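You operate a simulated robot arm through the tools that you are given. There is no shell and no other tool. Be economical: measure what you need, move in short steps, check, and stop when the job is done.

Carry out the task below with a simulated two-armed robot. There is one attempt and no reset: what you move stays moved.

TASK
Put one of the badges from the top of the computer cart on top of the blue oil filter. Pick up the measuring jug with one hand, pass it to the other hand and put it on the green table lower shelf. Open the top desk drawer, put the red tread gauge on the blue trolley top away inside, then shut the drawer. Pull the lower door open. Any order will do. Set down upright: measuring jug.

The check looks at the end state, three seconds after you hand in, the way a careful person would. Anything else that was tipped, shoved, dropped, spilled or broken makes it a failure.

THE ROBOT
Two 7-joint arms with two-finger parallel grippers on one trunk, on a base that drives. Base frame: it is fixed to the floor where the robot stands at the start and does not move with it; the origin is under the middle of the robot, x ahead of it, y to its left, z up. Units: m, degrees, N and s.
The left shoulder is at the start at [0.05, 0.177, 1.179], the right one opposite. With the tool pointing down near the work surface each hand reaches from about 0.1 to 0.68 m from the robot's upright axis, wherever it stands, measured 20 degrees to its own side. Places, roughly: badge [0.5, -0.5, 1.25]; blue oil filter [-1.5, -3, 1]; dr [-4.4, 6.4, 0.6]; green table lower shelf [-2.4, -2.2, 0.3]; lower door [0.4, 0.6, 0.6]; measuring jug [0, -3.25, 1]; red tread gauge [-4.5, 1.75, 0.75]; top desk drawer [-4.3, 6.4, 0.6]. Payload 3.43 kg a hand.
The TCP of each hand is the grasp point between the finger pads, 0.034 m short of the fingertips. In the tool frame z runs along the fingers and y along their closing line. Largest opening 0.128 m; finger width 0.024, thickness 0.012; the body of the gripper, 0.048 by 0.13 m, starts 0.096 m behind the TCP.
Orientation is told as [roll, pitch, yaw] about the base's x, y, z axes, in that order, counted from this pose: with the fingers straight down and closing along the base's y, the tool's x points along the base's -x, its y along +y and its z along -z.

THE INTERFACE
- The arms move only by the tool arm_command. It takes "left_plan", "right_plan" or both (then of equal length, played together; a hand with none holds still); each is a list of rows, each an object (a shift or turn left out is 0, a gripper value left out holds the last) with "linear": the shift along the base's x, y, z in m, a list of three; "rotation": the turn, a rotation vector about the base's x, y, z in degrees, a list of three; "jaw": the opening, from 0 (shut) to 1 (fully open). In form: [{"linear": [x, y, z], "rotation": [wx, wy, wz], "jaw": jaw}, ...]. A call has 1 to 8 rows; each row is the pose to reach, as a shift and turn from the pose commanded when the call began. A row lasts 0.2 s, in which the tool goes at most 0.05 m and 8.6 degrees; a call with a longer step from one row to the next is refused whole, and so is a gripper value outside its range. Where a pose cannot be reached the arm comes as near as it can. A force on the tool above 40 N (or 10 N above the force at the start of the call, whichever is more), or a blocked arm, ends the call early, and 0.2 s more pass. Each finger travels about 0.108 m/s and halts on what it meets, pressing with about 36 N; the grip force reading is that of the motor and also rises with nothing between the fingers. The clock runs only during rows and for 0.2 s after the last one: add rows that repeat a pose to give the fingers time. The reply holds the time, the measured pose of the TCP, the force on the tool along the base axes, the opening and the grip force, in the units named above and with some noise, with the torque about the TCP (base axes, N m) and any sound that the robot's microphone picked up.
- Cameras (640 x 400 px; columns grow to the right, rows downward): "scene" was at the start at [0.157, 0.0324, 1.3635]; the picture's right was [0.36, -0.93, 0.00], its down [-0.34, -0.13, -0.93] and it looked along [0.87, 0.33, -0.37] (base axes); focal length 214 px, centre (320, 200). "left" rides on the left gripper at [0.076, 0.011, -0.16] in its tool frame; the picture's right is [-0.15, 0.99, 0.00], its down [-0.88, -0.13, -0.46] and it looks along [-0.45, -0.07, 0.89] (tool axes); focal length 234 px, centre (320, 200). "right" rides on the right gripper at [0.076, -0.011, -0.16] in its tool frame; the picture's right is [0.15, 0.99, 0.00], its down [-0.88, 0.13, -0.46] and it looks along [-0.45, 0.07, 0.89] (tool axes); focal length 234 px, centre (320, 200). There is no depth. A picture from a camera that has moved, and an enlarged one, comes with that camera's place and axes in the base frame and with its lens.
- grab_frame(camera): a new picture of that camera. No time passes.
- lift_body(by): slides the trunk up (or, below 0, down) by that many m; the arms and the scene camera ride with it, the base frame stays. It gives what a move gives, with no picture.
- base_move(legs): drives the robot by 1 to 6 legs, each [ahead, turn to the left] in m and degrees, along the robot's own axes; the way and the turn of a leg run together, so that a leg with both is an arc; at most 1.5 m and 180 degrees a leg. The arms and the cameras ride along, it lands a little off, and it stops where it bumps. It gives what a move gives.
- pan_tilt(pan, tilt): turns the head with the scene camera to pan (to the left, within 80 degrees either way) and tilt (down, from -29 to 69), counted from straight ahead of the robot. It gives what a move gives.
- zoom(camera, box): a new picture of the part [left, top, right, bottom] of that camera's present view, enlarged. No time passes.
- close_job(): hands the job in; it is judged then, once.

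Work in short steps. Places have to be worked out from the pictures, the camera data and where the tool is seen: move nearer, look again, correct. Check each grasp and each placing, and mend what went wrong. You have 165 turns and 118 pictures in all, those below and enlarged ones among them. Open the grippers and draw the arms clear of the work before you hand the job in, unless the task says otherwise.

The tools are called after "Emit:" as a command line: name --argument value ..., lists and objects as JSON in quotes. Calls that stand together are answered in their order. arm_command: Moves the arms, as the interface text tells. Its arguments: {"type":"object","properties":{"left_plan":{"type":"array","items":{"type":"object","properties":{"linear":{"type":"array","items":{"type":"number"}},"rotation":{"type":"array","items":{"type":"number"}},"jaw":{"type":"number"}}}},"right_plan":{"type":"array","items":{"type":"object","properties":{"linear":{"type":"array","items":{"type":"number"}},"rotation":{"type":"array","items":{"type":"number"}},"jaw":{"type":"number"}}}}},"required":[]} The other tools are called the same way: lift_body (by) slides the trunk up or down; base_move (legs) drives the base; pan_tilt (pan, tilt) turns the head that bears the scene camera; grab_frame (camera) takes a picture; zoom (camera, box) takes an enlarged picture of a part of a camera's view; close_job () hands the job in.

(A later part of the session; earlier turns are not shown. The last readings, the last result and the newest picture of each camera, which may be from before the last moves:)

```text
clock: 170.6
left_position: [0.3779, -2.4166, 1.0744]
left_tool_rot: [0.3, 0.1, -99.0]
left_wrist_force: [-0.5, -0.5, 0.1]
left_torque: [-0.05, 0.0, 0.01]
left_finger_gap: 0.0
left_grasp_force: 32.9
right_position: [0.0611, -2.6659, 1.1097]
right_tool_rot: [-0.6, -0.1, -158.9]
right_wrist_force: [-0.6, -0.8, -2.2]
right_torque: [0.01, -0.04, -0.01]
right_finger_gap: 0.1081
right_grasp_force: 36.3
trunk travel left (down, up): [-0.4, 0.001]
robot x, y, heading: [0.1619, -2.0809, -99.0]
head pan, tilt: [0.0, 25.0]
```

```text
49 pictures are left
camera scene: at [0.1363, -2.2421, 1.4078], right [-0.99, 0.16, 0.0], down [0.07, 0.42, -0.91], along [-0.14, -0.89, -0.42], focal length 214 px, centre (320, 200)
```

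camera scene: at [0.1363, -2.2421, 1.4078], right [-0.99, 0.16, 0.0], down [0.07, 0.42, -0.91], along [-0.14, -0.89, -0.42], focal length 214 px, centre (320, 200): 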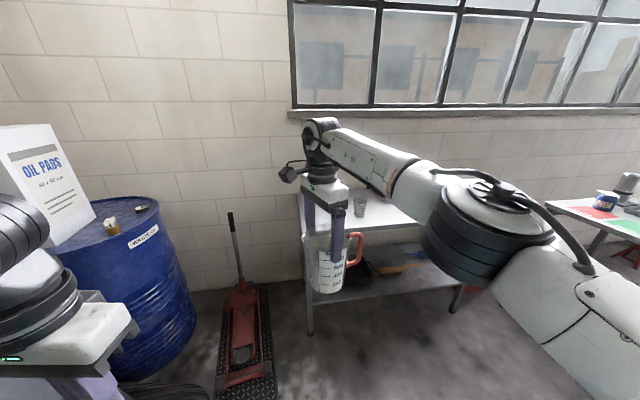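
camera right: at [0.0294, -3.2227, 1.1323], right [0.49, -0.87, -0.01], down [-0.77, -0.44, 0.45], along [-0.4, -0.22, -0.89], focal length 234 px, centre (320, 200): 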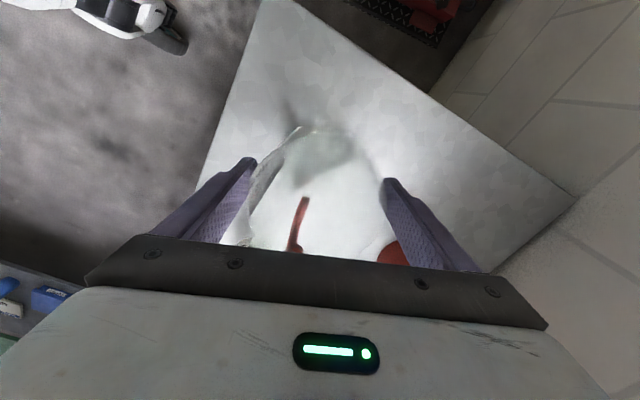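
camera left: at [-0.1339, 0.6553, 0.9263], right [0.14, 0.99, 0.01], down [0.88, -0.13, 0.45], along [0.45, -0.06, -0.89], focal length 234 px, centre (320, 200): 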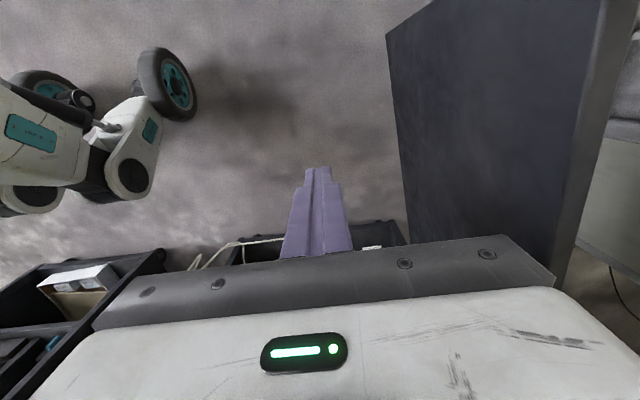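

The jug is securely held. I turn it +32° so the handle is away from the coming grasp, and turn the left tool level, pointing forward-right toward the jug.

Emit:
arm_command --left_plan '[{"linear": [-0.002, -0.012, 0], "rotation": [-6.54, 4.01, -2.94], "jaw": 1}, {"linear": [-0.004, -0.024, 0], "rotation": [-13.1, 8.0, -5.9]}, {"linear": [-0.006, -0.036, 0], "rotation": [-19.6, 12.0, -8.8]}, {"linear": [-0.008, -0.05, 0], "rotation": [-26.2, 16, -11.8]}, {"linear": [-0.01, -0.062, 0], "rotation": [-32.7, 20, -14.7]}, {"linear": [-0.012, -0.074, 0], "rotation": [-39.2, 24, -17.6]}, {"linear": [-0.014, -0.087, 0], "rotation": [-45.8, 28, -20.6]}, {"linear": [-0.016, -0.1, 0], "rotation": [-52.3, 32.1, -23.5]}]' --right_plan '[{"rotation": [0, 0, 4]}, {"rotation": [0, 0, 8]}, {"rotation": [0, 0, 12]}, {"rotation": [0, 0, 16]}, {"rotation": [0, 0, 20]}, {"rotation": [0, 0, 24]}, {"rotation": [0, 0, 28]}, {"rotation": [0, 0, 32]}]'

Emit:
arm_command --left_plan '[{"rotation": [-6.54, 4.01, -2.94]}, {"rotation": [-13.1, 8.0, -5.9]}, {"rotation": [-19.6, 12.0, -8.8]}, {"rotation": [-26.2, 16.1, -11.8]}, {"rotation": [-26.2, 16.1, -11.8]}]'

Emit:
grab_frame --camera "left"

Emit:
grab_frame --camera "scene"

```text
clock: 172.4
left_position: [0.3632, -2.5172, 1.0748]
left_tool_rot: [-16.0, -59.6, -115.8]
left_wrist_force: [0.6, -0.4, 0.6]
left_torque: [0.01, 0.01, -0.01]
left_finger_gap: 0.1279
left_grasp_force: 0.0
left hand out of reach, approached as far as the arm can: row 3, 4, 5, 6, 7
right_position: [0.0621, -2.6672, 1.1092]
right_tool_rot: [-0.6, 0.0, -126.9]
right_wrist_force: [-0.2, 0.7, -1.5]
right_torque: [0.03, -0.02, 0.02]
right_finger_gap: 0.1081
right_grasp_force: 35.5
trunk travel left (down, up): [-0.4, 0.001]
robot x, y, heading: [0.1645, -2.0804, -99.4]
head pan, tilt: [0.0, 25.0]
```

```text
clock: 173.6
left_position: [0.3634, -2.5171, 1.0742]
left_tool_rot: [141.0, -89.8, 75.0]
left_wrist_force: [-0.4, -0.7, 0.8]
left_torque: [-0.02, 0.01, 0.0]
left_finger_gap: 0.1282
left_grasp_force: 0.1
right_position: [0.0614, -2.6666, 1.1091]
right_tool_rot: [-0.6, -0.1, -126.9]
right_wrist_force: [0.5, 0.7, -1.5]
right_torque: [0.0, -0.03, 0.04]
right_finger_gap: 0.1077
right_grasp_force: 36.1
trunk travel left (down, up): [-0.4, 0.001]
robot x, y, heading: [0.1608, -2.0774, -99.1]
head pan, tilt: [0.0, 25.0]
```

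```text
48 pictures are left
camera left: at [0.4984, -2.4324, 0.9986], right [0.58, -0.8, 0.15], down [0.29, 0.38, 0.88], along [-0.76, -0.47, 0.45], focal length 234 px, centre (320, 200)
```

left: 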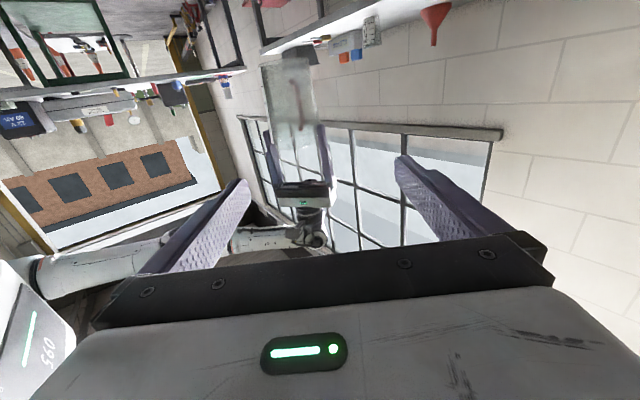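

```text
47 pictures are left
camera scene: at [0.1361, -2.2423, 1.4078], right [-0.99, 0.16, 0.0], down [0.07, 0.42, -0.91], along [-0.14, -0.89, -0.42], focal length 214 px, centre (320, 200)
```

scene: 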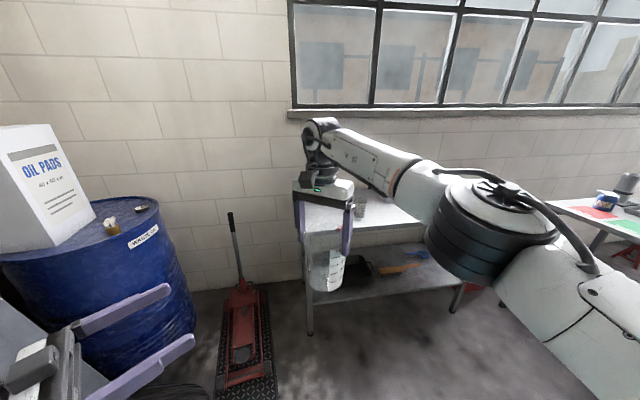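

Left tool points level toward the jug. Shift sideways 5.7 cm, drop to z 1.02 and advance to 13 cm from the jug centre.

Emit:
arm_command --left_plan '[{"linear": [-0.025, 0.02, -0.027]}, {"linear": [-0.045, 0.03, -0.054]}, {"linear": [-0.08, 0.01, -0.054]}, {"linear": [-0.118, -0.018, -0.054]}, {"linear": [-0.156, -0.045, -0.054]}, {"linear": [-0.1955, -0.0726, -0.054]}]'

Emit:
grab_frame --camera "left"

```text
clock: 175.0
left_position: [0.3158, -2.5372, 1.067]
left_tool_rot: [1.6, -90.0, -145.6]
left_wrist_force: [-0.4, 0.1, -0.6]
left_torque: [-0.01, 0.01, 0.01]
left_finger_gap: 0.128
left_grasp_force: 0.0
left hand out of reach, approached as far as the arm can: row 2, 3, 4, 5, 6
right_position: [0.0621, -2.6665, 1.1099]
right_tool_rot: [-0.6, 0.0, -127.0]
right_wrist_force: [-0.7, 0.0, -1.2]
right_torque: [0.03, 0.03, 0.02]
right_finger_gap: 0.108
right_grasp_force: 36.5
trunk travel left (down, up): [-0.4, 0.001]
robot x, y, heading: [0.16, -2.0815, -99.0]
head pan, tilt: [0.0, 25.0]
```

```text
46 pictures are left
camera left: at [0.4518, -2.4526, 0.9925], right [0.58, -0.8, 0.15], down [0.29, 0.37, 0.88], along [-0.76, -0.47, 0.45], focal length 234 px, centre (320, 200)
```

left: 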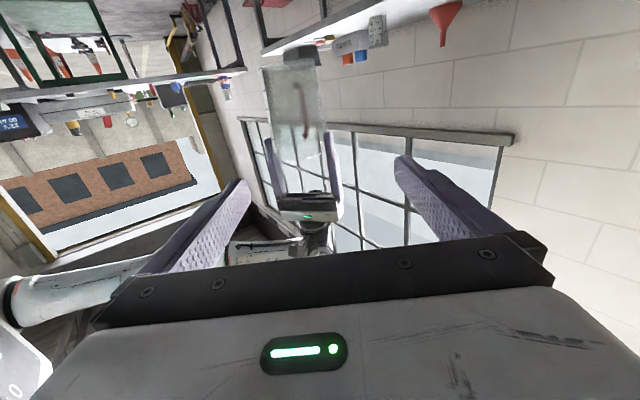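

The left arm can't go further inward, so I bring the jug to it with the right hand: align laterally, raise 4.5 cm, and approach partway.

Emit:
arm_command --right_plan '[{"linear": [0.013, -0.018, 0.025]}, {"linear": [0.027, -0.036, 0.045]}, {"linear": [0.063, -0.009, 0.045]}, {"linear": [0.1, 0.017, 0.045]}, {"linear": [0.136, 0.044, 0.045]}]'

Emit:
grab_frame --camera "left"

Emit:
grab_frame --camera "scene"

```text
clock: 176.2
left_position: [0.3163, -2.5363, 1.0687]
left_tool_rot: [-159.4, -89.9, 15.4]
left_wrist_force: [0.2, -0.1, 1.6]
left_torque: [-0.05, 0.01, -0.03]
left_finger_gap: 0.1281
left_grasp_force: 0.0
right_position: [0.1668, -2.6121, 1.1487]
right_tool_rot: [-0.7, 0.0, -127.2]
right_wrist_force: [1.1, 0.0, -1.4]
right_torque: [0.01, 0.03, -0.02]
right_finger_gap: 0.1079
right_grasp_force: 36.0
right hand out of reach, approached as far as the arm can: row 1, 2, 3, 4, 5
trunk travel left (down, up): [-0.4, 0.001]
robot x, y, heading: [0.1598, -2.0821, -99.0]
head pan, tilt: [0.0, 25.0]
```

```text
45 pictures are left
camera left: at [0.4533, -2.4519, 0.9921], right [0.58, -0.8, 0.15], down [0.29, 0.37, 0.88], along [-0.76, -0.47, 0.45], focal length 234 px, centre (320, 200)
```

left: 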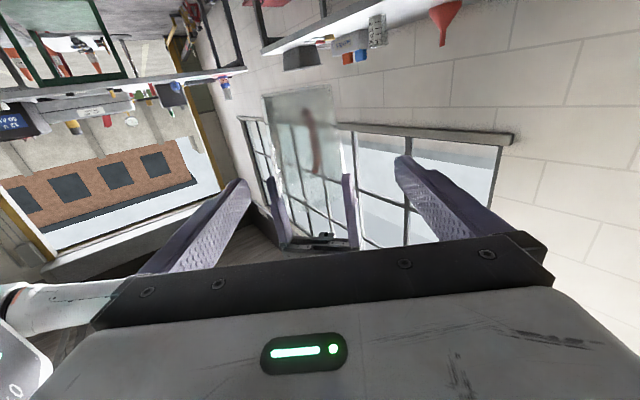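

```text
44 pictures are left
camera scene: at [0.1385, -2.2417, 1.4079], right [-0.99, 0.16, 0.0], down [0.07, 0.42, -0.91], along [-0.14, -0.9, -0.42], focal length 214 px, centre (320, 200)
```

scene: 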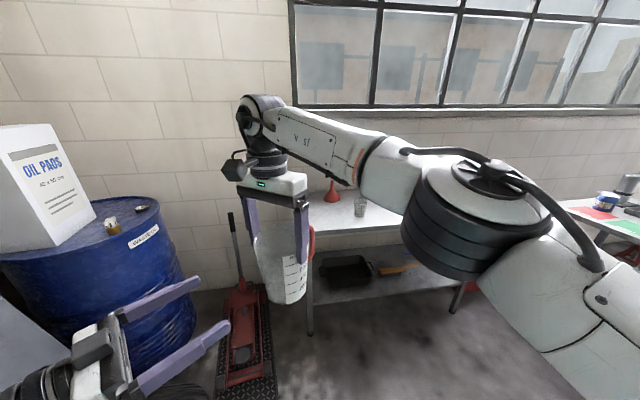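

Jug base z≈1.00, left pads will be ~7 cm above it. Correct 2.7 cm sideways and bring the jug between the left fingers.

Emit:
arm_command --right_plan '[{"linear": [0.016, -0.022, 0]}, {"linear": [0.05, 0.003, 0]}, {"linear": [0.085, 0.029, 0]}, {"linear": [0.115, 0.051, 0]}]'

Emit:
grab_frame --camera "left"

Emit:
grab_frame --camera "scene"

```text
clock: 177.4
left_position: [0.3152, -2.5367, 1.0686]
left_tool_rot: [-1.2, -90.0, -142.7]
left_wrist_force: [0.3, 0.2, -0.8]
left_torque: [0.0, 0.02, 0.0]
left_finger_gap: 0.1282
left_grasp_force: 0.1
right_position: [0.1838, -2.6018, 1.1454]
right_tool_rot: [0.1, 1.3, -131.1]
right_wrist_force: [-0.4, -0.3, -0.6]
right_torque: [-0.02, -0.03, 0.02]
right_finger_gap: 0.1077
right_grasp_force: 35.8
right hand out of reach, approached as far as the arm can: row 1, 2, 3, 4
trunk travel left (down, up): [-0.4, 0.001]
robot x, y, heading: [0.1626, -2.0825, -99.1]
head pan, tilt: [0.0, 25.0]
stopped in row 4 (right hand): the arm was blocked; the commanded pose is now the measured one
```

```text
43 pictures are left
camera left: at [0.4514, -2.4527, 0.9924], right [0.58, -0.8, 0.15], down [0.29, 0.37, 0.88], along [-0.76, -0.47, 0.45], focal length 234 px, centre (320, 200)
```

left: 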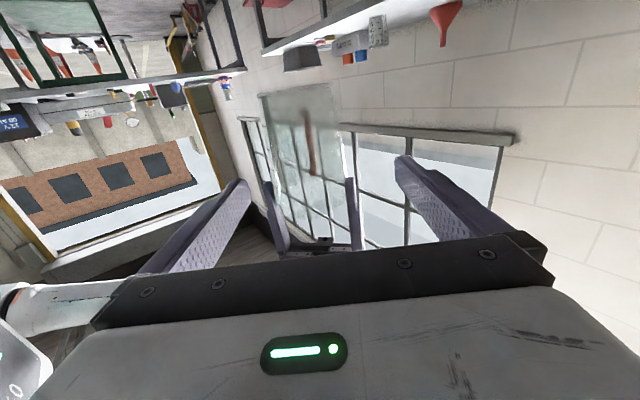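

```text
42 pictures are left
camera scene: at [0.1357, -2.2427, 1.4077], right [-0.99, 0.16, 0.0], down [0.07, 0.42, -0.91], along [-0.14, -0.89, -0.42], focal length 214 px, centre (320, 200)
```

scene: 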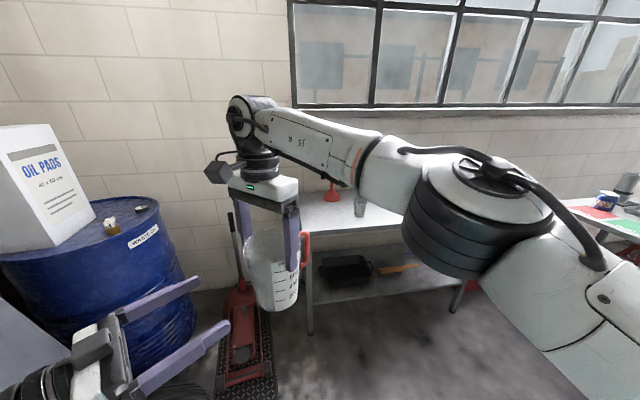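

The right arm is blocked further left. I turn the left tool 30° more to the right, shifting it forward, so it can approach from the left side.

Emit:
arm_command --left_plan '[{"linear": [-0.002, -0.012, 0], "rotation": [0, 0, -7.5]}, {"linear": [-0.004, -0.025, 0], "rotation": [0, 0, -15]}, {"linear": [-0.006, -0.037, 0], "rotation": [0, 0, -22.5]}, {"linear": [-0.008, -0.05, 0], "rotation": [0, 0, -30]}]'

Emit:
grab_frame --camera "left"

```text
clock: 178.4
left_position: [0.3081, -2.5869, 1.0669]
left_tool_rot: [-50.4, -89.9, -123.9]
left_wrist_force: [0.9, -0.4, -1.0]
left_torque: [-0.01, -0.02, -0.02]
left_finger_gap: 0.1278
left_grasp_force: 0.1
right_position: [0.1837, -2.6017, 1.1463]
right_tool_rot: [0.1, 1.2, -131.1]
right_wrist_force: [0.2, 0.3, -1.4]
right_torque: [0.03, -0.03, 0.02]
right_finger_gap: 0.1081
right_grasp_force: 36.0
trunk travel left (down, up): [-0.4, 0.001]
robot x, y, heading: [0.1612, -2.0786, -99.2]
head pan, tilt: [0.0, 25.0]
```

```text
41 pictures are left
camera left: at [0.4673, -2.5823, 0.9916], right [0.1, -0.98, 0.14], down [0.44, 0.18, 0.88], along [-0.89, -0.03, 0.45], focal length 234 px, centre (320, 200)
```

left: 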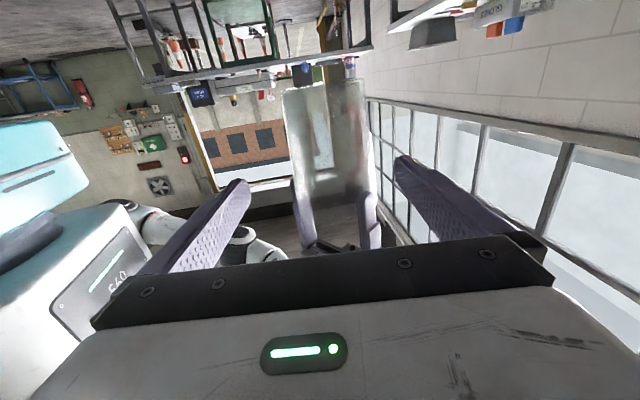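

Now the jug is exactly in line, 12.5 cm ahead. Advance the left hand around it.

Emit:
arm_command --left_plan '[{"linear": [-0.04, -0.0045, 0]}, {"linear": [-0.08, -0.009, 0]}, {"linear": [-0.1, -0.011, 0]}, {"linear": [-0.12, -0.0135, 0]}]'

Emit:
grab_frame --camera "left"

```text
clock: 179.4
left_position: [0.1859, -2.6008, 1.0675]
left_tool_rot: [-3.6, -90.0, -170.4]
left_wrist_force: [0.4, -0.1, 0.0]
left_torque: [0.03, -0.01, 0.0]
left_finger_gap: 0.1278
left_grasp_force: 0.0
right_position: [0.1838, -2.6013, 1.1466]
right_tool_rot: [0.1, 1.1, -131.1]
right_wrist_force: [0.6, 0.2, -1.2]
right_torque: [0.01, -0.04, -0.05]
right_finger_gap: 0.1077
right_grasp_force: 36.1
trunk travel left (down, up): [-0.4, 0.001]
robot x, y, heading: [0.1604, -2.0811, -99.2]
head pan, tilt: [0.0, 25.0]
```

```text
40 pictures are left
camera left: at [0.346, -2.5954, 0.9923], right [0.1, -0.98, 0.15], down [0.44, 0.18, 0.88], along [-0.89, -0.03, 0.45], focal length 234 px, centre (320, 200)
```

left: 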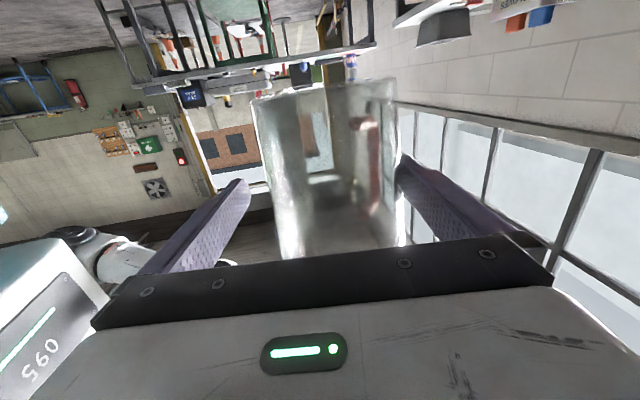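

The jug sits between the left fingers. Close the left jaw.

Emit:
arm_command --left_plan '[{"jaw": 0.8}, {"jaw": 0.7}, {"jaw": 0.6}, {"jaw": 0.55}, {"jaw": 0.55}]'

Emit:
arm_command --right_plan '[{"jaw": 0.9}, {"jaw": 1}, {"jaw": 1}]'

Emit:
grab_frame --camera "scene"

```text
clock: 180.6
left_position: [0.1899, -2.604, 1.0642]
left_tool_rot: [-17.9, -89.5, -155.3]
left_wrist_force: [7.6, -23.8, -8.3]
left_torque: [1.76, 0.93, 0.31]
left_finger_gap: 0.0995
left_grasp_force: 35.7
right_position: [0.1832, -2.6006, 1.1467]
right_tool_rot: [-0.2, 1.3, -131.1]
right_wrist_force: [-7.8, 24.1, 7.1]
right_torque: [0.18, -0.32, -0.21]
right_finger_gap: 0.1078
right_grasp_force: 36.0
trunk travel left (down, up): [-0.4, 0.001]
robot x, y, heading: [0.16, -2.0827, -99.1]
head pan, tilt: [0.0, 25.0]
```

```text
clock: 181.4
left_position: [0.1866, -2.5979, 1.0673]
left_tool_rot: [123.9, -89.9, 61.8]
left_wrist_force: [0.1, 0.0, -2.2]
left_torque: [0.02, -0.01, -0.01]
left_finger_gap: 0.0984
left_grasp_force: 36.1
right_position: [0.1849, -2.6013, 1.1477]
right_tool_rot: [0.2, 1.2, -131.1]
right_wrist_force: [-0.3, -0.1, 0.3]
right_torque: [-0.02, -0.02, 0.04]
right_finger_gap: 0.1279
right_grasp_force: 0.0
trunk travel left (down, up): [-0.4, 0.001]
robot x, y, heading: [0.1643, -2.0822, -98.9]
head pan, tilt: [0.0, 25.0]
```

```text
39 pictures are left
camera scene: at [0.1364, -2.2425, 1.4078], right [-0.99, 0.16, 0.0], down [0.07, 0.42, -0.91], along [-0.14, -0.89, -0.42], focal length 214 px, centre (320, 200)
```

scene: 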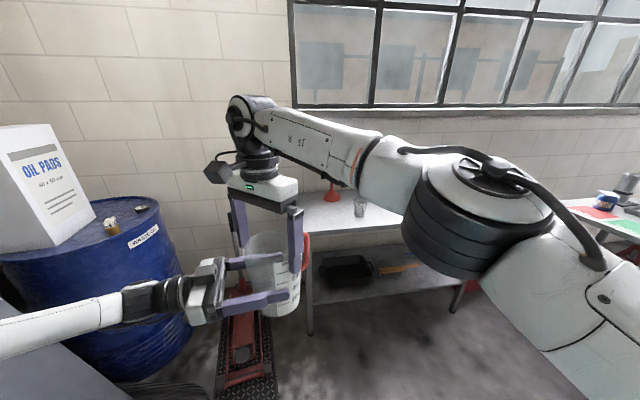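

The left hand holds the jug. Raise the right hand clear and move it to the right.

Emit:
arm_command --right_plan '[{"linear": [0, 0, 0.03]}, {"linear": [0, 0, 0.06]}, {"linear": [0, 0, 0.09]}, {"linear": [-0.01, 0.0, 0.11]}, {"linear": [-0.05, 0.006, 0.12]}, {"linear": [-0.09, 0.012, 0.12]}, {"linear": [-0.13, 0.02, 0.12]}, {"linear": [-0.17, 0.03, 0.12]}]'

Emit:
grab_frame --camera "scene"

```text
clock: 183.2
left_position: [0.1862, -2.5997, 1.0677]
left_tool_rot: [19.1, -89.9, 166.9]
left_wrist_force: [-0.1, -0.3, -0.6]
left_torque: [0.02, -0.02, 0.03]
left_finger_gap: 0.0986
left_grasp_force: 35.8
right_position: [0.0145, -2.5725, 1.2661]
right_tool_rot: [0.2, 1.1, -130.8]
right_wrist_force: [-0.5, -0.3, 0.4]
right_torque: [-0.01, -0.03, -0.03]
right_finger_gap: 0.1279
right_grasp_force: 0.1
right hand out of reach, approached as far as the arm can: row 2, 3, 4
trunk travel left (down, up): [-0.4, 0.001]
robot x, y, heading: [0.1657, -2.0782, -99.1]
head pan, tilt: [0.0, 25.0]
```

```text
38 pictures are left
camera scene: at [0.1352, -2.242, 1.4078], right [-0.99, 0.16, 0.0], down [0.07, 0.42, -0.91], along [-0.14, -0.9, -0.42], focal length 214 px, centre (320, 200)
```

scene: 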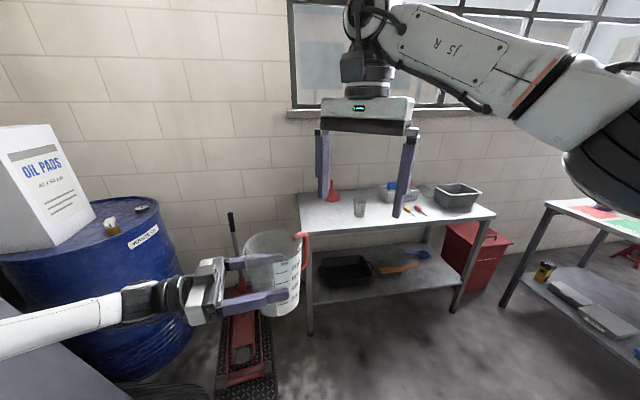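

Handover complete; the left hand holds the jug upright. The green shelf (≈x −2.1…−2.73, y −1.9…−2.45) is hemmed in by two gray tables, so I'll go round to the west side. Drive out first and look.

Emit:
base_move --legs '[[0, -148], [1.4, 0], [0.3, 67], [1.3, 0]]'

Emit:
pan_tilt --pan 35 --tilt 20

Emit:
grab_frame --camera "scene"

```text
clock: 205.3
left_position: [-2.4626, -0.7107, 1.068]
left_tool_rot: [-32.6, -90.0, 136.4]
left_wrist_force: [-0.9, -0.1, -2.2]
left_torque: [-0.03, -0.01, 0.03]
left_finger_gap: 0.0981
left_grasp_force: 35.2
right_position: [-2.4586, -0.5371, 1.2665]
right_tool_rot: [0.1, 1.1, 147.1]
right_wrist_force: [0.4, -0.2, 0.7]
right_torque: [0.02, 0.02, -0.03]
right_finger_gap: 0.1281
right_grasp_force: 0.0
trunk travel left (down, up): [-0.4, 0.001]
robot x, y, heading: [-1.9534, -0.6147, 179.2]
head pan, tilt: [0.0, 25.0]
```

```text
clock: 206.4
left_position: [-2.4624, -0.7097, 1.0673]
left_tool_rot: [-15.7, -90.0, 119.6]
left_wrist_force: [-0.2, 0.2, -1.6]
left_torque: [-0.04, 0.0, 0.0]
left_finger_gap: 0.0982
left_grasp_force: 36.1
right_position: [-2.458, -0.5381, 1.2651]
right_tool_rot: [0.1, 1.1, 147.1]
right_wrist_force: [-0.4, -0.3, 0.4]
right_torque: [0.0, -0.01, -0.03]
right_finger_gap: 0.1281
right_grasp_force: 0.0
trunk travel left (down, up): [-0.4, 0.001]
robot x, y, heading: [-1.9528, -0.6127, 179.0]
head pan, tilt: [35.0, 20.0]
```

```text
37 pictures are left
camera scene: at [-2.099, -0.6658, 1.4158], right [-0.56, 0.83, 0.0], down [0.28, 0.19, -0.94], along [-0.78, -0.52, -0.34], focal length 214 px, centre (320, 200)
```

scene: 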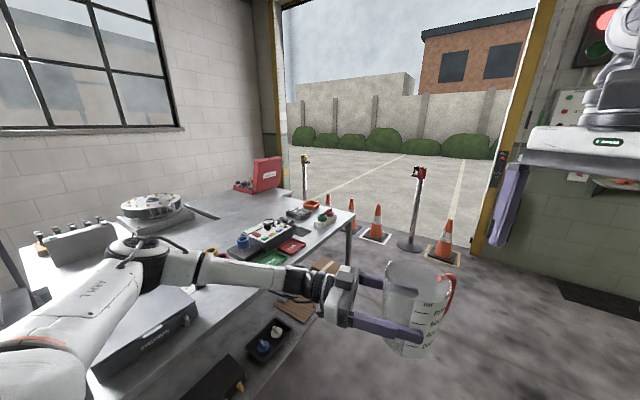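

A cone barrier lies at x≈−4.45; the third table's west end is x≈−3.35. I move west and turn to look at the green shelf from that side.

Emit:
base_move --legs '[[1.2, 0], [0.5, 30], [0, 75]]'

Emit:
pan_tilt --pan 20 --tilt 25

Emit:
grab_frame --camera "scene"

```text
clock: 218.3
left_position: [-3.4146, -1.1812, 1.0679]
left_tool_rot: [69.6, -90.0, 141.0]
left_wrist_force: [-0.2, -0.1, -2.3]
left_torque: [0.07, -0.02, -0.01]
left_finger_gap: 0.0981
left_grasp_force: 35.8
right_position: [-3.5806, -1.2268, 1.2663]
right_tool_rot: [0.1, 1.1, -106.1]
right_wrist_force: [0.5, -0.3, 0.7]
right_torque: [-0.04, 0.05, 0.02]
right_finger_gap: 0.128
right_grasp_force: 0.0
trunk travel left (down, up): [-0.4, 0.001]
robot x, y, heading: [-3.6547, -0.7201, -74.7]
head pan, tilt: [35.0, 20.0]
```

```text
clock: 219.1
left_position: [-3.4146, -1.1816, 1.0682]
left_tool_rot: [15.3, -90.0, -164.8]
left_wrist_force: [0.1, 1.2, -1.6]
left_torque: [0.02, -0.01, 0.03]
left_finger_gap: 0.0983
left_grasp_force: 36.1
right_position: [-3.5812, -1.2285, 1.2657]
right_tool_rot: [0.1, 1.2, -106.2]
right_wrist_force: [0.7, -1.1, 0.3]
right_torque: [0.0, -0.02, -0.02]
right_finger_gap: 0.128
right_grasp_force: 0.0
trunk travel left (down, up): [-0.4, 0.001]
robot x, y, heading: [-3.6552, -0.7219, -74.8]
head pan, tilt: [20.0, 25.0]
```

```text
36 pictures are left
camera scene: at [-3.5805, -0.8629, 1.4078], right [-0.81, -0.58, 0.0], down [-0.24, 0.34, -0.91], along [0.53, -0.74, -0.42], focal length 214 px, centre (320, 200)
```

scene: 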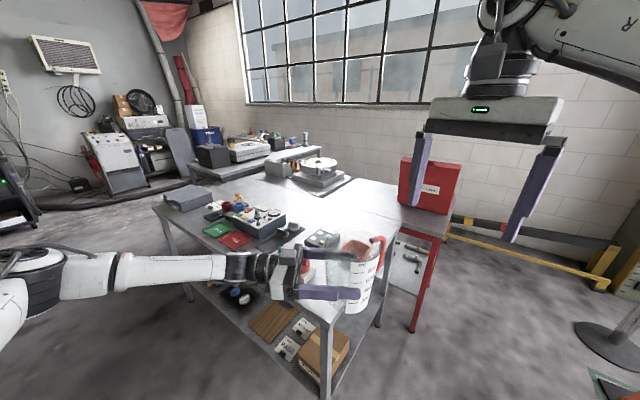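

A red-legged table with a red box sits next to the third table. Enlarge this part to understand the layout around the green table.

Emit:
zoom --camera "scene" --box '[150, 110, 470, 350]'

```text
1.67 times, centred on (310, 230) of scene
camera zoom: at [-3.5805, -0.8629, 1.4078], right [-0.81, -0.58, 0.0], down [-0.24, 0.34, -0.91], along [0.53, -0.74, -0.42], focal length 358 px, centre (337, 150)
```

zoom: 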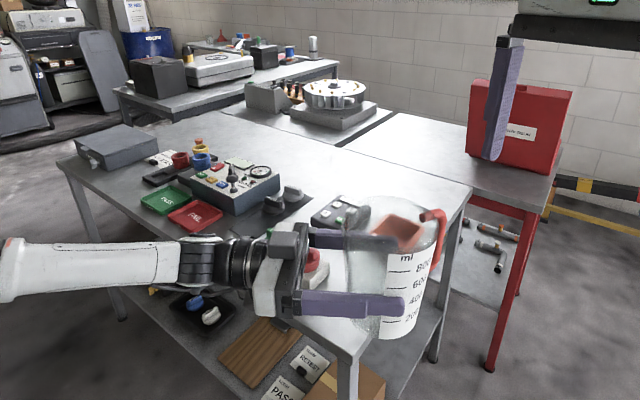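

Green table seems only open to the south. I go further south-west to view that side and the passage beside the red table.

Emit:
base_move --legs '[[0, -35], [0.9, 0], [0, 30]]'

Emit:
pan_tilt --pan 30 --tilt 28

Emit:
grab_frame --camera "scene"

```text
clock: 227.0
left_position: [-3.7731, -2.0483, 1.0681]
left_tool_rot: [104.9, -90.1, 100.1]
left_wrist_force: [-0.9, 0.0, -2.6]
left_torque: [0.01, -0.03, -0.01]
left_finger_gap: 0.0981
left_grasp_force: 36.4
right_position: [-3.9431, -2.0784, 1.2673]
right_tool_rot: [0.1, 1.1, -111.8]
right_wrist_force: [0.2, 0.0, -0.4]
right_torque: [-0.01, 0.03, 0.02]
right_finger_gap: 0.128
right_grasp_force: 0.1
trunk travel left (down, up): [-0.4, 0.001]
robot x, y, heading: [-3.9671, -1.5671, -80.3]
head pan, tilt: [20.0, 25.0]
```

```text
clock: 227.8
left_position: [-3.7715, -2.0485, 1.0672]
left_tool_rot: [26.9, -90.0, 178.0]
left_wrist_force: [-0.1, 0.3, -2.3]
left_torque: [0.04, -0.02, -0.02]
left_finger_gap: 0.0981
left_grasp_force: 36.6
right_position: [-3.943, -2.0786, 1.2678]
right_tool_rot: [0.1, 1.2, -111.8]
right_wrist_force: [0.3, -0.7, 0.0]
right_torque: [0.0, -0.05, 0.02]
right_finger_gap: 0.1274
right_grasp_force: 0.0
trunk travel left (down, up): [-0.4, 0.001]
robot x, y, heading: [-3.9675, -1.5644, -80.3]
head pan, tilt: [30.0, 28.0]
```

```text
34 pictures are left
camera scene: at [-3.8943, -1.7057, 1.403], right [-0.77, -0.64, 0.0], down [-0.3, 0.36, -0.88], along [0.57, -0.68, -0.47], focal length 214 px, centre (320, 200)
```

scene: 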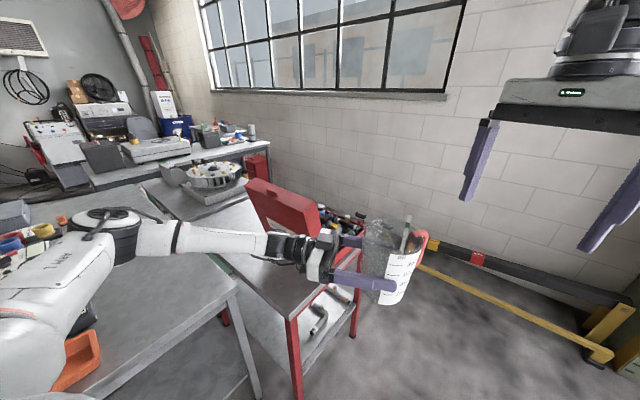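

The passage south of the red table (y −2.46 to the rail at ≈−3.2) is wide enough. First tuck the right hand back to the right side, then drive into the corridor.

Emit:
arm_command --right_plan '[{"linear": [-0.036, 0.033, 0]}, {"linear": [-0.072, 0.066, 0]}, {"linear": [-0.108, 0.099, 0]}, {"linear": [-0.144, 0.132, 0]}, {"linear": [-0.18, 0.165, 0]}, {"linear": [-0.216, 0.198, 0]}, {"linear": [-0.25, 0.231, 0]}, {"linear": [-0.27, 0.264, 0]}]'

Emit:
base_move --legs '[[0, -9], [1.33, 0], [0, 89]]'

Emit:
pan_tilt --pan 15 --tilt 35

Emit:
grab_frame --camera "scene"

```text
clock: 229.6
left_position: [-3.7731, -2.0471, 1.0672]
left_tool_rot: [78.6, -89.8, 126.3]
left_wrist_force: [0.5, -0.4, -0.8]
left_torque: [0.0, -0.02, 0.01]
left_finger_gap: 0.0981
left_grasp_force: 36.0
right_position: [-4.2126, -1.814, 1.2657]
right_tool_rot: [0.1, 1.3, -111.7]
right_wrist_force: [-0.6, 0.0, 0.1]
right_torque: [-0.03, 0.0, 0.02]
right_finger_gap: 0.1283
right_grasp_force: 0.2
trunk travel left (down, up): [-0.4, 0.001]
robot x, y, heading: [-3.9628, -1.565, -80.1]
head pan, tilt: [30.0, 28.0]
```

```text
clock: 236.9
left_position: [-3.8497, -3.4201, 1.0672]
left_tool_rot: [0.8, -89.9, -165.8]
left_wrist_force: [0.0, 0.9, -1.5]
left_torque: [0.01, -0.04, 0.0]
left_finger_gap: 0.0981
left_grasp_force: 36.5
right_position: [-4.2421, -3.1153, 1.2666]
right_tool_rot: [0.1, 1.2, -121.7]
right_wrist_force: [0.3, -0.2, 0.5]
right_torque: [-0.02, 0.03, 0.04]
right_finger_gap: 0.1279
right_grasp_force: 0.0
trunk travel left (down, up): [-0.4, 0.001]
robot x, y, heading: [-3.9555, -2.907, -90.1]
head pan, tilt: [30.0, 28.0]
stopped in leg 2: the robot was blocked; the commanded pose is now the measured one
```

```text
clock: 237.7
left_position: [-3.8477, -3.4195, 1.0674]
left_tool_rot: [6.8, -89.9, -171.9]
left_wrist_force: [0.7, -0.4, -1.2]
left_torque: [0.02, -0.03, -0.03]
left_finger_gap: 0.0981
left_grasp_force: 35.9
right_position: [-4.2417, -3.1146, 1.2665]
right_tool_rot: [0.2, 1.2, -121.7]
right_wrist_force: [0.3, -0.2, 0.7]
right_torque: [0.0, 0.01, 0.03]
right_finger_gap: 0.128
right_grasp_force: 0.1
trunk travel left (down, up): [-0.4, 0.001]
robot x, y, heading: [-3.9552, -2.9109, -89.9]
head pan, tilt: [15.0, 35.0]
```

```text
33 pictures are left
camera scene: at [-3.9322, -3.0677, 1.392], right [-0.97, -0.26, 0.0], down [-0.15, 0.55, -0.82], along [0.21, -0.79, -0.57], focal length 214 px, centre (320, 200)
```

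scene: 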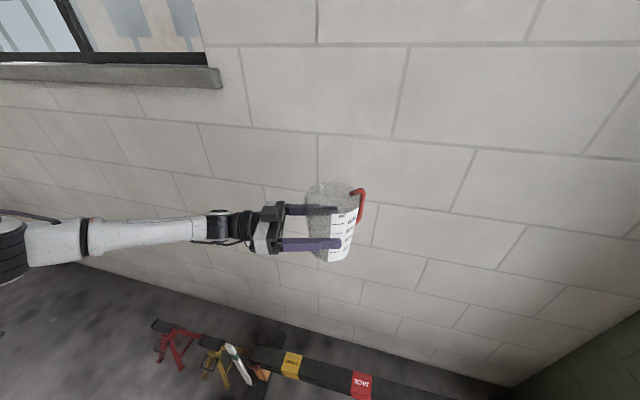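

Blocked gently by the rail; jack stands lie near the wall. Back off 8 cm, turn east and pass along y≈−2.83, then turn north at x≈−2.55.

Emit:
base_move --legs '[[-0.08, 0], [0, 90], [0.7, 0], [0.7, 0]]'

Emit:
pan_tilt --pan 50 --tilt 30

Emit:
grab_frame --camera "scene"

```text
clock: 249.4
left_position: [-2.0569, -2.7648, 1.0678]
left_tool_rot: [-8.2, -89.9, -68.0]
left_wrist_force: [0.0, 0.9, -1.3]
left_torque: [0.03, 0.0, -0.02]
left_finger_gap: 0.0978
left_grasp_force: 36.2
right_position: [-2.3715, -3.1506, 1.2672]
right_tool_rot: [0.1, 1.2, -33.2]
right_wrist_force: [-0.3, -0.3, -0.6]
right_torque: [0.02, -0.01, -0.02]
right_finger_gap: 0.1281
right_grasp_force: 0.1
trunk travel left (down, up): [-0.4, 0.001]
robot x, y, heading: [-2.5669, -2.8603, -1.4]
head pan, tilt: [15.0, 35.0]
```

```text
clock: 250.4
left_position: [-2.0578, -2.7649, 1.067]
left_tool_rot: [3.8, -89.8, -80.1]
left_wrist_force: [1.0, 0.0, -1.3]
left_torque: [0.03, 0.01, 0.0]
left_finger_gap: 0.098
left_grasp_force: 35.9
right_position: [-2.3718, -3.1517, 1.2667]
right_tool_rot: [0.1, 1.1, -33.2]
right_wrist_force: [-1.1, -0.6, 0.2]
right_torque: [0.03, 0.0, 0.01]
right_finger_gap: 0.1281
right_grasp_force: 0.0
trunk travel left (down, up): [-0.4, 0.001]
robot x, y, heading: [-2.5666, -2.8587, -1.6]
head pan, tilt: [50.0, 30.0]
```

```text
32 pictures are left
camera scene: at [-2.4376, -2.7935, 1.3998], right [0.75, -0.66, 0.0], down [-0.33, -0.37, -0.87], along [0.58, 0.65, -0.5], focal length 214 px, centre (320, 200)
```

scene: 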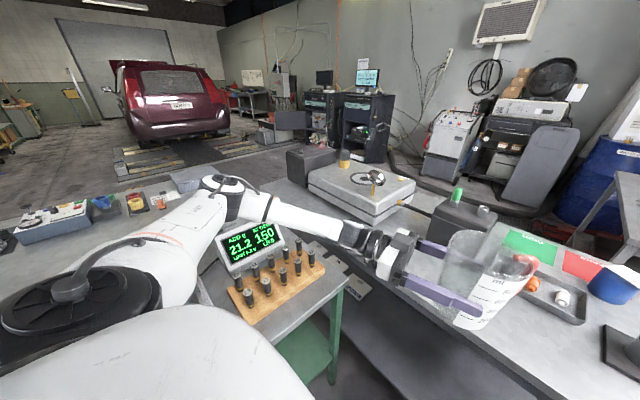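

The green lower shelf is visible under the green-legged table. Turn north (jug stays above the table edge), back up for room, then look down at the shelf.

Emit:
base_move --legs '[[0, 90], [-0.27, 0]]'

Emit:
pan_tilt --pan 0 --tilt 45

Emit:
grab_frame --camera "scene"

```text
clock: 256.1
left_position: [-2.661, -2.6135, 1.0673]
left_tool_rot: [39.4, -89.9, -27.7]
left_wrist_force: [-0.2, -1.1, -1.2]
left_torque: [-0.04, 0.04, 0.06]
left_finger_gap: 0.0979
left_grasp_force: 36.0
right_position: [-2.2856, -2.9417, 1.2672]
right_tool_rot: [0.1, 1.1, 55.0]
right_wrist_force: [-0.9, -0.5, 0.6]
right_torque: [0.02, -0.03, 0.01]
right_finger_gap: 0.128
right_grasp_force: 0.1
trunk travel left (down, up): [-0.4, 0.001]
robot x, y, heading: [-2.5799, -3.129, 86.6]
head pan, tilt: [50.0, 30.0]
```

```text
clock: 257.2
left_position: [-2.6602, -2.6136, 1.0675]
left_tool_rot: [5.9, -89.9, 5.8]
left_wrist_force: [0.2, -0.2, -1.4]
left_torque: [0.0, 0.05, -0.02]
left_finger_gap: 0.0978
left_grasp_force: 36.2
right_position: [-2.2865, -2.9408, 1.2678]
right_tool_rot: [0.1, 1.3, 55.0]
right_wrist_force: [0.6, 0.0, 0.8]
right_torque: [0.0, 0.02, 0.0]
right_finger_gap: 0.1281
right_grasp_force: 0.2
trunk travel left (down, up): [-0.4, 0.001]
robot x, y, heading: [-2.5858, -3.1288, 86.7]
head pan, tilt: [0.0, 45.0]
```

```text
31 pictures are left
camera scene: at [-2.5747, -2.9768, 1.3772], right [1.0, -0.06, 0.0], down [-0.04, -0.71, -0.71], along [0.04, 0.71, -0.71], focal length 214 px, centre (320, 200)
```

scene: 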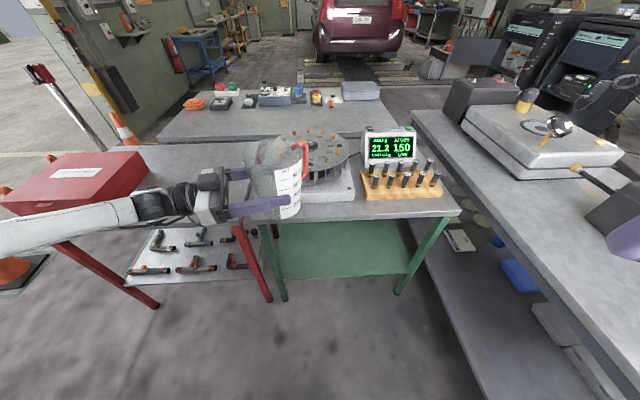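

The shelf is at z≈0.30, front edge y≈−2.46, between legs at x −2.78 and −2.04. I raise the right hand a bit, back 6 cm, and lower the trunk with the jug in front of the table.

Emit:
arm_command --right_plan '[{"linear": [-0.0, -0.03, 0.03]}, {"linear": [-0.0, -0.05, 0.06]}, {"linear": [0, -0.06, 0.09]}, {"linear": [0, -0.06, 0.12]}]'

Emit:
base_move --legs '[[-0.06, 0]]'

Emit:
lift_body --by -0.39

Emit:
arm_command --left_plan '[{"linear": [0, 0, -0.04]}, {"linear": [0, 0, -0.08]}, {"linear": [0, 0, -0.12]}, {"linear": [0, 0, -0.16]}, {"linear": [0, 0, -0.2]}, {"linear": [0, 0, -0.23]}]'

Emit:
grab_frame --camera "scene"

```text
clock: 258.2
left_position: [-2.6603, -2.6133, 1.0667]
left_tool_rot: [-4.2, -89.9, 15.8]
left_wrist_force: [0.9, -0.3, -1.2]
left_torque: [0.0, 0.01, -0.02]
left_finger_gap: 0.0981
left_grasp_force: 36.0
right_position: [-2.3448, -2.9815, 1.329]
right_tool_rot: [0.1, 1.2, 55.0]
right_wrist_force: [-0.4, -0.1, 0.4]
right_torque: [-0.02, -0.03, -0.02]
right_finger_gap: 0.128
right_grasp_force: 0.0
right hand out of reach, approached as far as the arm can: row 1, 2, 3, 4
trunk travel left (down, up): [-0.4, 0.001]
robot x, y, heading: [-2.5842, -3.1314, 86.7]
head pan, tilt: [0.0, 45.0]
```

```text
clock: 259.2
left_position: [-2.664, -2.6739, 1.0676]
left_tool_rot: [51.5, -89.9, -39.7]
left_wrist_force: [-0.4, -0.7, -1.5]
left_torque: [-0.03, 0.05, 0.01]
left_finger_gap: 0.098
left_grasp_force: 35.5
right_position: [-2.3491, -3.0442, 1.3283]
right_tool_rot: [0.2, 1.1, 54.8]
right_wrist_force: [0.4, 0.2, 0.3]
right_torque: [0.03, 0.02, 0.01]
right_finger_gap: 0.1279
right_grasp_force: 0.0
trunk travel left (down, up): [-0.4, 0.001]
robot x, y, heading: [-2.588, -3.1864, 86.7]
head pan, tilt: [0.0, 45.0]
```

```text
clock: 262.9
left_position: [-2.6639, -2.6725, 0.6768]
left_tool_rot: [8.3, -89.8, 3.6]
left_wrist_force: [-0.4, 0.2, -1.7]
left_torque: [0.0, 0.02, 0.0]
left_finger_gap: 0.0976
left_grasp_force: 35.6
right_position: [-2.3483, -3.0425, 0.9391]
right_tool_rot: [0.1, 1.2, 54.9]
right_wrist_force: [-0.1, -0.6, 0.2]
right_torque: [-0.03, 0.04, 0.01]
right_finger_gap: 0.1279
right_grasp_force: 0.0
trunk travel left (down, up): [-0.01, 0.391]
robot x, y, heading: [-2.5852, -3.1899, 86.5]
head pan, tilt: [0.0, 45.0]
```

```text
clock: 264.4
left_position: [-2.6632, -2.6726, 0.4454]
left_tool_rot: [57.6, -89.9, -45.8]
left_wrist_force: [-0.1, -0.6, -1.9]
left_torque: [0.01, 0.04, 0.01]
left_finger_gap: 0.0977
left_grasp_force: 35.3
right_position: [-2.3486, -3.0426, 0.9402]
right_tool_rot: [0.1, 1.2, 54.9]
right_wrist_force: [-0.3, 0.5, -0.1]
right_torque: [-0.01, -0.01, 0.02]
right_finger_gap: 0.1277
right_grasp_force: 0.0
trunk travel left (down, up): [-0.01, 0.391]
robot x, y, heading: [-2.5918, -3.189, 86.5]
head pan, tilt: [0.0, 45.0]
```

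```text
30 pictures are left
camera scene: at [-2.5782, -3.0371, 0.9872], right [1.0, -0.06, 0.0], down [-0.04, -0.71, -0.71], along [0.04, 0.71, -0.71], focal length 214 px, centre (320, 200)
```

scene: 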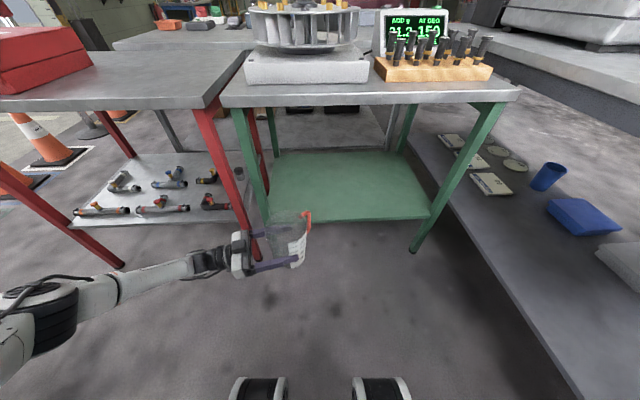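

All clear at this height. The hand should point more forward for insertion, so I shift the base to the right (turn right, forward, turn back) first.

Emit:
base_move --legs '[[0, -40], [0.24, 0], [0, 40]]'

Emit:
grab_frame --camera "scene"

```text
clock: 269.9
left_position: [-2.4991, -2.4957, 0.4459]
left_tool_rot: [16.1, -89.8, -4.2]
left_wrist_force: [-0.6, -0.6, -1.8]
left_torque: [-0.02, 0.05, -0.01]
left_finger_gap: 0.0978
left_grasp_force: 35.6
right_position: [-2.1823, -2.8657, 0.9381]
right_tool_rot: [0.1, 1.2, 55.1]
right_wrist_force: [0.6, 0.3, -0.5]
right_torque: [-0.01, -0.02, -0.01]
right_finger_gap: 0.1279
right_grasp_force: 0.1
trunk travel left (down, up): [-0.01, 0.391]
robot x, y, heading: [-2.4239, -3.0102, 86.6]
head pan, tilt: [0.0, 45.0]
```

```text
29 pictures are left
camera scene: at [-2.4121, -2.86, 0.9872], right [1.0, -0.06, 0.0], down [-0.04, -0.71, -0.71], along [0.04, 0.71, -0.71], focal length 214 px, centre (320, 200)
```

scene: 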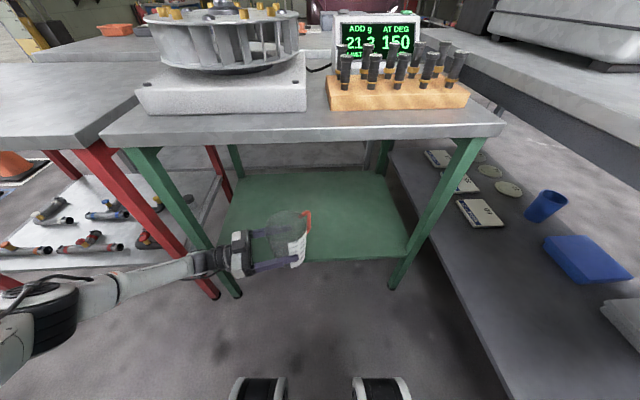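

Now rotate the left hand 45° about the jug so it points forward, extending the jug under the table above the shelf.

Emit:
arm_command --left_plan '[{"linear": [0.0, 0.012, 0], "rotation": [0, 0, 7.5]}, {"linear": [0.0, 0.025, 0], "rotation": [0, 0, 15]}, {"linear": [-0.005, 0.045, 0], "rotation": [0, 0, 22.5]}, {"linear": [-0.01, 0.065, 0], "rotation": [0, 0, 30]}, {"linear": [-0.02, 0.09, 0], "rotation": [0, 0, 37.5]}, {"linear": [-0.03, 0.118, 0], "rotation": [0, 0, 45]}]'

Emit:
grab_frame --camera "scene"

```text
clock: 271.3
left_position: [-2.5307, -2.3777, 0.4446]
left_tool_rot: [23.9, -89.9, 33.1]
left_wrist_force: [-0.6, -0.1, -0.9]
left_torque: [-0.06, 0.03, -0.04]
left_finger_gap: 0.0976
left_grasp_force: 36.0
right_position: [-2.1831, -2.8632, 0.9391]
right_tool_rot: [0.1, 1.2, 55.1]
right_wrist_force: [-1.0, -0.3, -0.6]
right_torque: [-0.01, 0.02, -0.01]
right_finger_gap: 0.1283
right_grasp_force: 0.2
trunk travel left (down, up): [-0.01, 0.391]
robot x, y, heading: [-2.4191, -3.0116, 86.9]
head pan, tilt: [0.0, 45.0]
```

```text
28 pictures are left
camera scene: at [-2.4121, -2.8599, 0.9872], right [1.0, -0.06, 0.0], down [-0.04, -0.71, -0.71], along [0.04, 0.71, -0.71], focal length 214 px, centre (320, 200)
```

scene: 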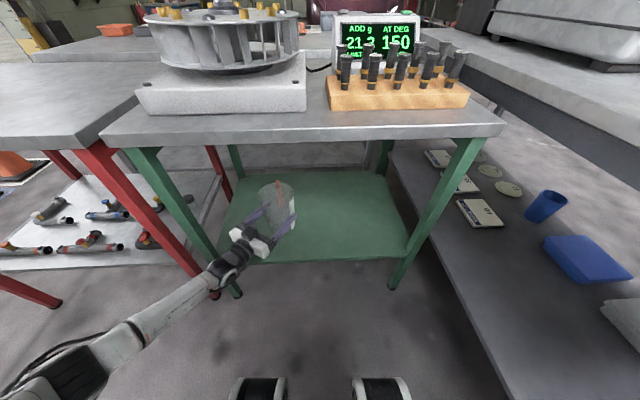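

The jug is over the shelf. Move 4 cm deeper, then lower in small steps to feel contact.

Emit:
arm_command --left_plan '[{"linear": [0.02, 0.02, 0]}, {"linear": [0.03, 0.04, 0]}, {"linear": [0.03, 0.04, -0.025]}, {"linear": [0.03, 0.04, -0.05]}, {"linear": [0.03, 0.04, -0.065]}, {"linear": [0.03, 0.04, -0.075]}]'

Emit:
zoom --camera "scene" --box '[200, 140, 400, 280]'

```text
clock: 272.5
left_position: [-2.4979, -2.3405, 0.393]
left_tool_rot: [160.5, -89.4, -103.6]
left_wrist_force: [-2.7, -33.6, 44.7]
left_torque: [-9.17, 5.71, 3.65]
left_finger_gap: 0.0977
left_grasp_force: 36.2
left hand out of reach, approached as far as the arm can: row 5, 6
right_position: [-2.1825, -2.8687, 0.9404]
right_tool_rot: [0.3, 1.0, 55.3]
right_wrist_force: [-0.4, 0.4, -0.2]
right_torque: [0.0, 0.03, 0.01]
right_finger_gap: 0.1279
right_grasp_force: 0.1
trunk travel left (down, up): [-0.01, 0.391]
robot x, y, heading: [-2.4177, -3.007, 86.8]
head pan, tilt: [0.0, 45.0]
stopped in row 6 (left hand): the force on the tool passed its limit at 54 N (the readings are from after the stop); the commanded pose is now the measured one
```

```text
2.86 times, centred on (300, 210) of scene
camera zoom: at [-2.4116, -2.8639, 0.9887], right [1.0, -0.06, 0.0], down [-0.04, -0.7, -0.71], along [0.04, 0.71, -0.7], focal length 613 px, centre (377, 171)
```

zoom: 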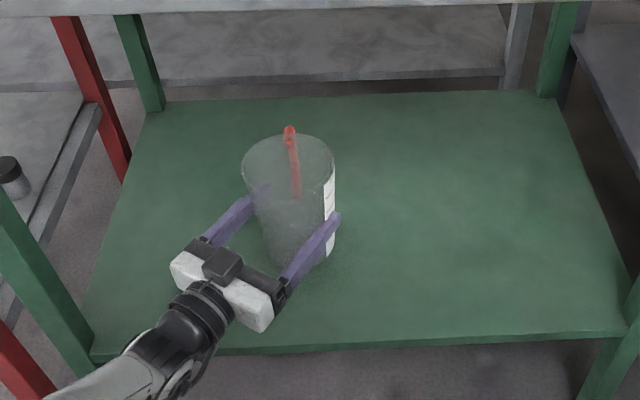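

The stop came from the wrist touching the shelf's front edge (lever arm ≈0.2 m), not the jug. I lift slightly, turn the hand to point straight in and pull back 3 cm so the wrist stays outside the edge.

Emit:
arm_command --left_plan '[{"linear": [0.0, 0, 0.02]}, {"linear": [0.0, -0.01, 0.02], "rotation": [0, 0, 8]}, {"linear": [0.0, -0.02, 0.02], "rotation": [0, 0, 16]}, {"linear": [0.0, -0.03, 0.02], "rotation": [0, 0, 24]}, {"linear": [0.0, -0.03, 0.02], "rotation": [0, 0, 32]}]'

Emit:
grab_frame --camera "scene"

```text
clock: 273.7
left_position: [-2.5023, -2.3477, 0.4055]
left_tool_rot: [-141.0, -89.7, -154.4]
left_wrist_force: [-0.2, -0.2, -1.7]
left_torque: [-0.01, 0.02, 0.0]
left_finger_gap: 0.0979
left_grasp_force: 36.0
left hand out of reach, approached as far as the arm can: row 2, 3, 4, 5
right_position: [-2.1831, -2.8647, 0.9391]
right_tool_rot: [0.1, 1.2, 55.1]
right_wrist_force: [-0.2, -0.7, -0.5]
right_torque: [0.02, -0.02, -0.02]
right_finger_gap: 0.128
right_grasp_force: 0.0
trunk travel left (down, up): [-0.01, 0.391]
robot x, y, heading: [-2.4203, -3.0115, 86.9]
head pan, tilt: [0.0, 45.0]
```

```text
26 pictures are left
camera scene: at [-2.4123, -2.8604, 0.9872], right [1.0, -0.06, 0.0], down [-0.04, -0.71, -0.71], along [0.04, 0.71, -0.71], focal length 214 px, centre (320, 200)
```

scene: 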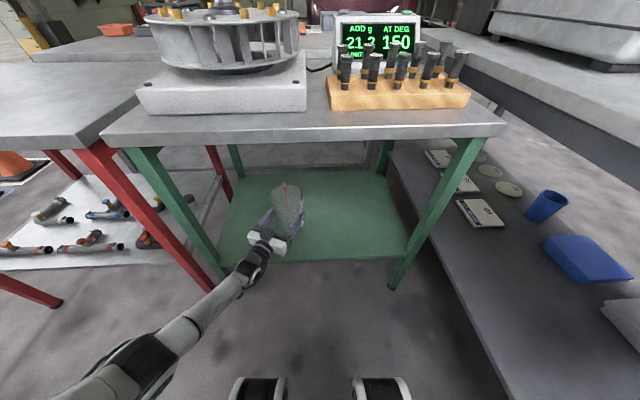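

The hand now points ~65°. I back the base 3 cm so the wrist is clearly outside the edge, then lower again in small steps.

Emit:
base_move --legs '[[-0.03, 0]]'

Emit:
arm_command --left_plan '[{"linear": [0, 0, -0.015]}, {"linear": [0, 0, -0.03]}, {"linear": [0, 0, -0.04]}, {"linear": [0, 0, -0.05]}, {"linear": [0, 0, -0.058]}]'

```text
clock: 274.5
left_position: [-2.504, -2.3763, 0.4061]
left_tool_rot: [-140.1, -89.7, -155.4]
left_wrist_force: [0.3, 0.2, -1.8]
left_torque: [-0.01, -0.02, 0.03]
left_finger_gap: 0.0977
left_grasp_force: 35.6
right_position: [-2.1848, -2.8947, 0.9375]
right_tool_rot: [0.0, 1.2, 55.1]
right_wrist_force: [0.5, 0.3, -0.5]
right_torque: [-0.04, 0.01, -0.02]
right_finger_gap: 0.1279
right_grasp_force: 0.1
trunk travel left (down, up): [-0.01, 0.391]
robot x, y, heading: [-2.4221, -3.0382, 86.8]
head pan, tilt: [0.0, 45.0]
```

```text
clock: 275.7
left_position: [-2.5043, -2.3815, 0.37]
left_tool_rot: [-171.3, -89.2, -124.2]
left_wrist_force: [-0.4, 3.9, 9.7]
left_torque: [0.84, 0.16, -0.02]
left_finger_gap: 0.098
left_grasp_force: 35.9
left hand out of reach, approached as far as the arm can: row 4, 5
right_position: [-2.185, -2.8963, 0.9389]
right_tool_rot: [0.2, 1.1, 55.1]
right_wrist_force: [-0.5, 0.0, 0.0]
right_torque: [0.02, 0.01, -0.01]
right_finger_gap: 0.1279
right_grasp_force: 0.1
trunk travel left (down, up): [-0.01, 0.391]
robot x, y, heading: [-2.4227, -3.0383, 86.5]
head pan, tilt: [0.0, 45.0]
```

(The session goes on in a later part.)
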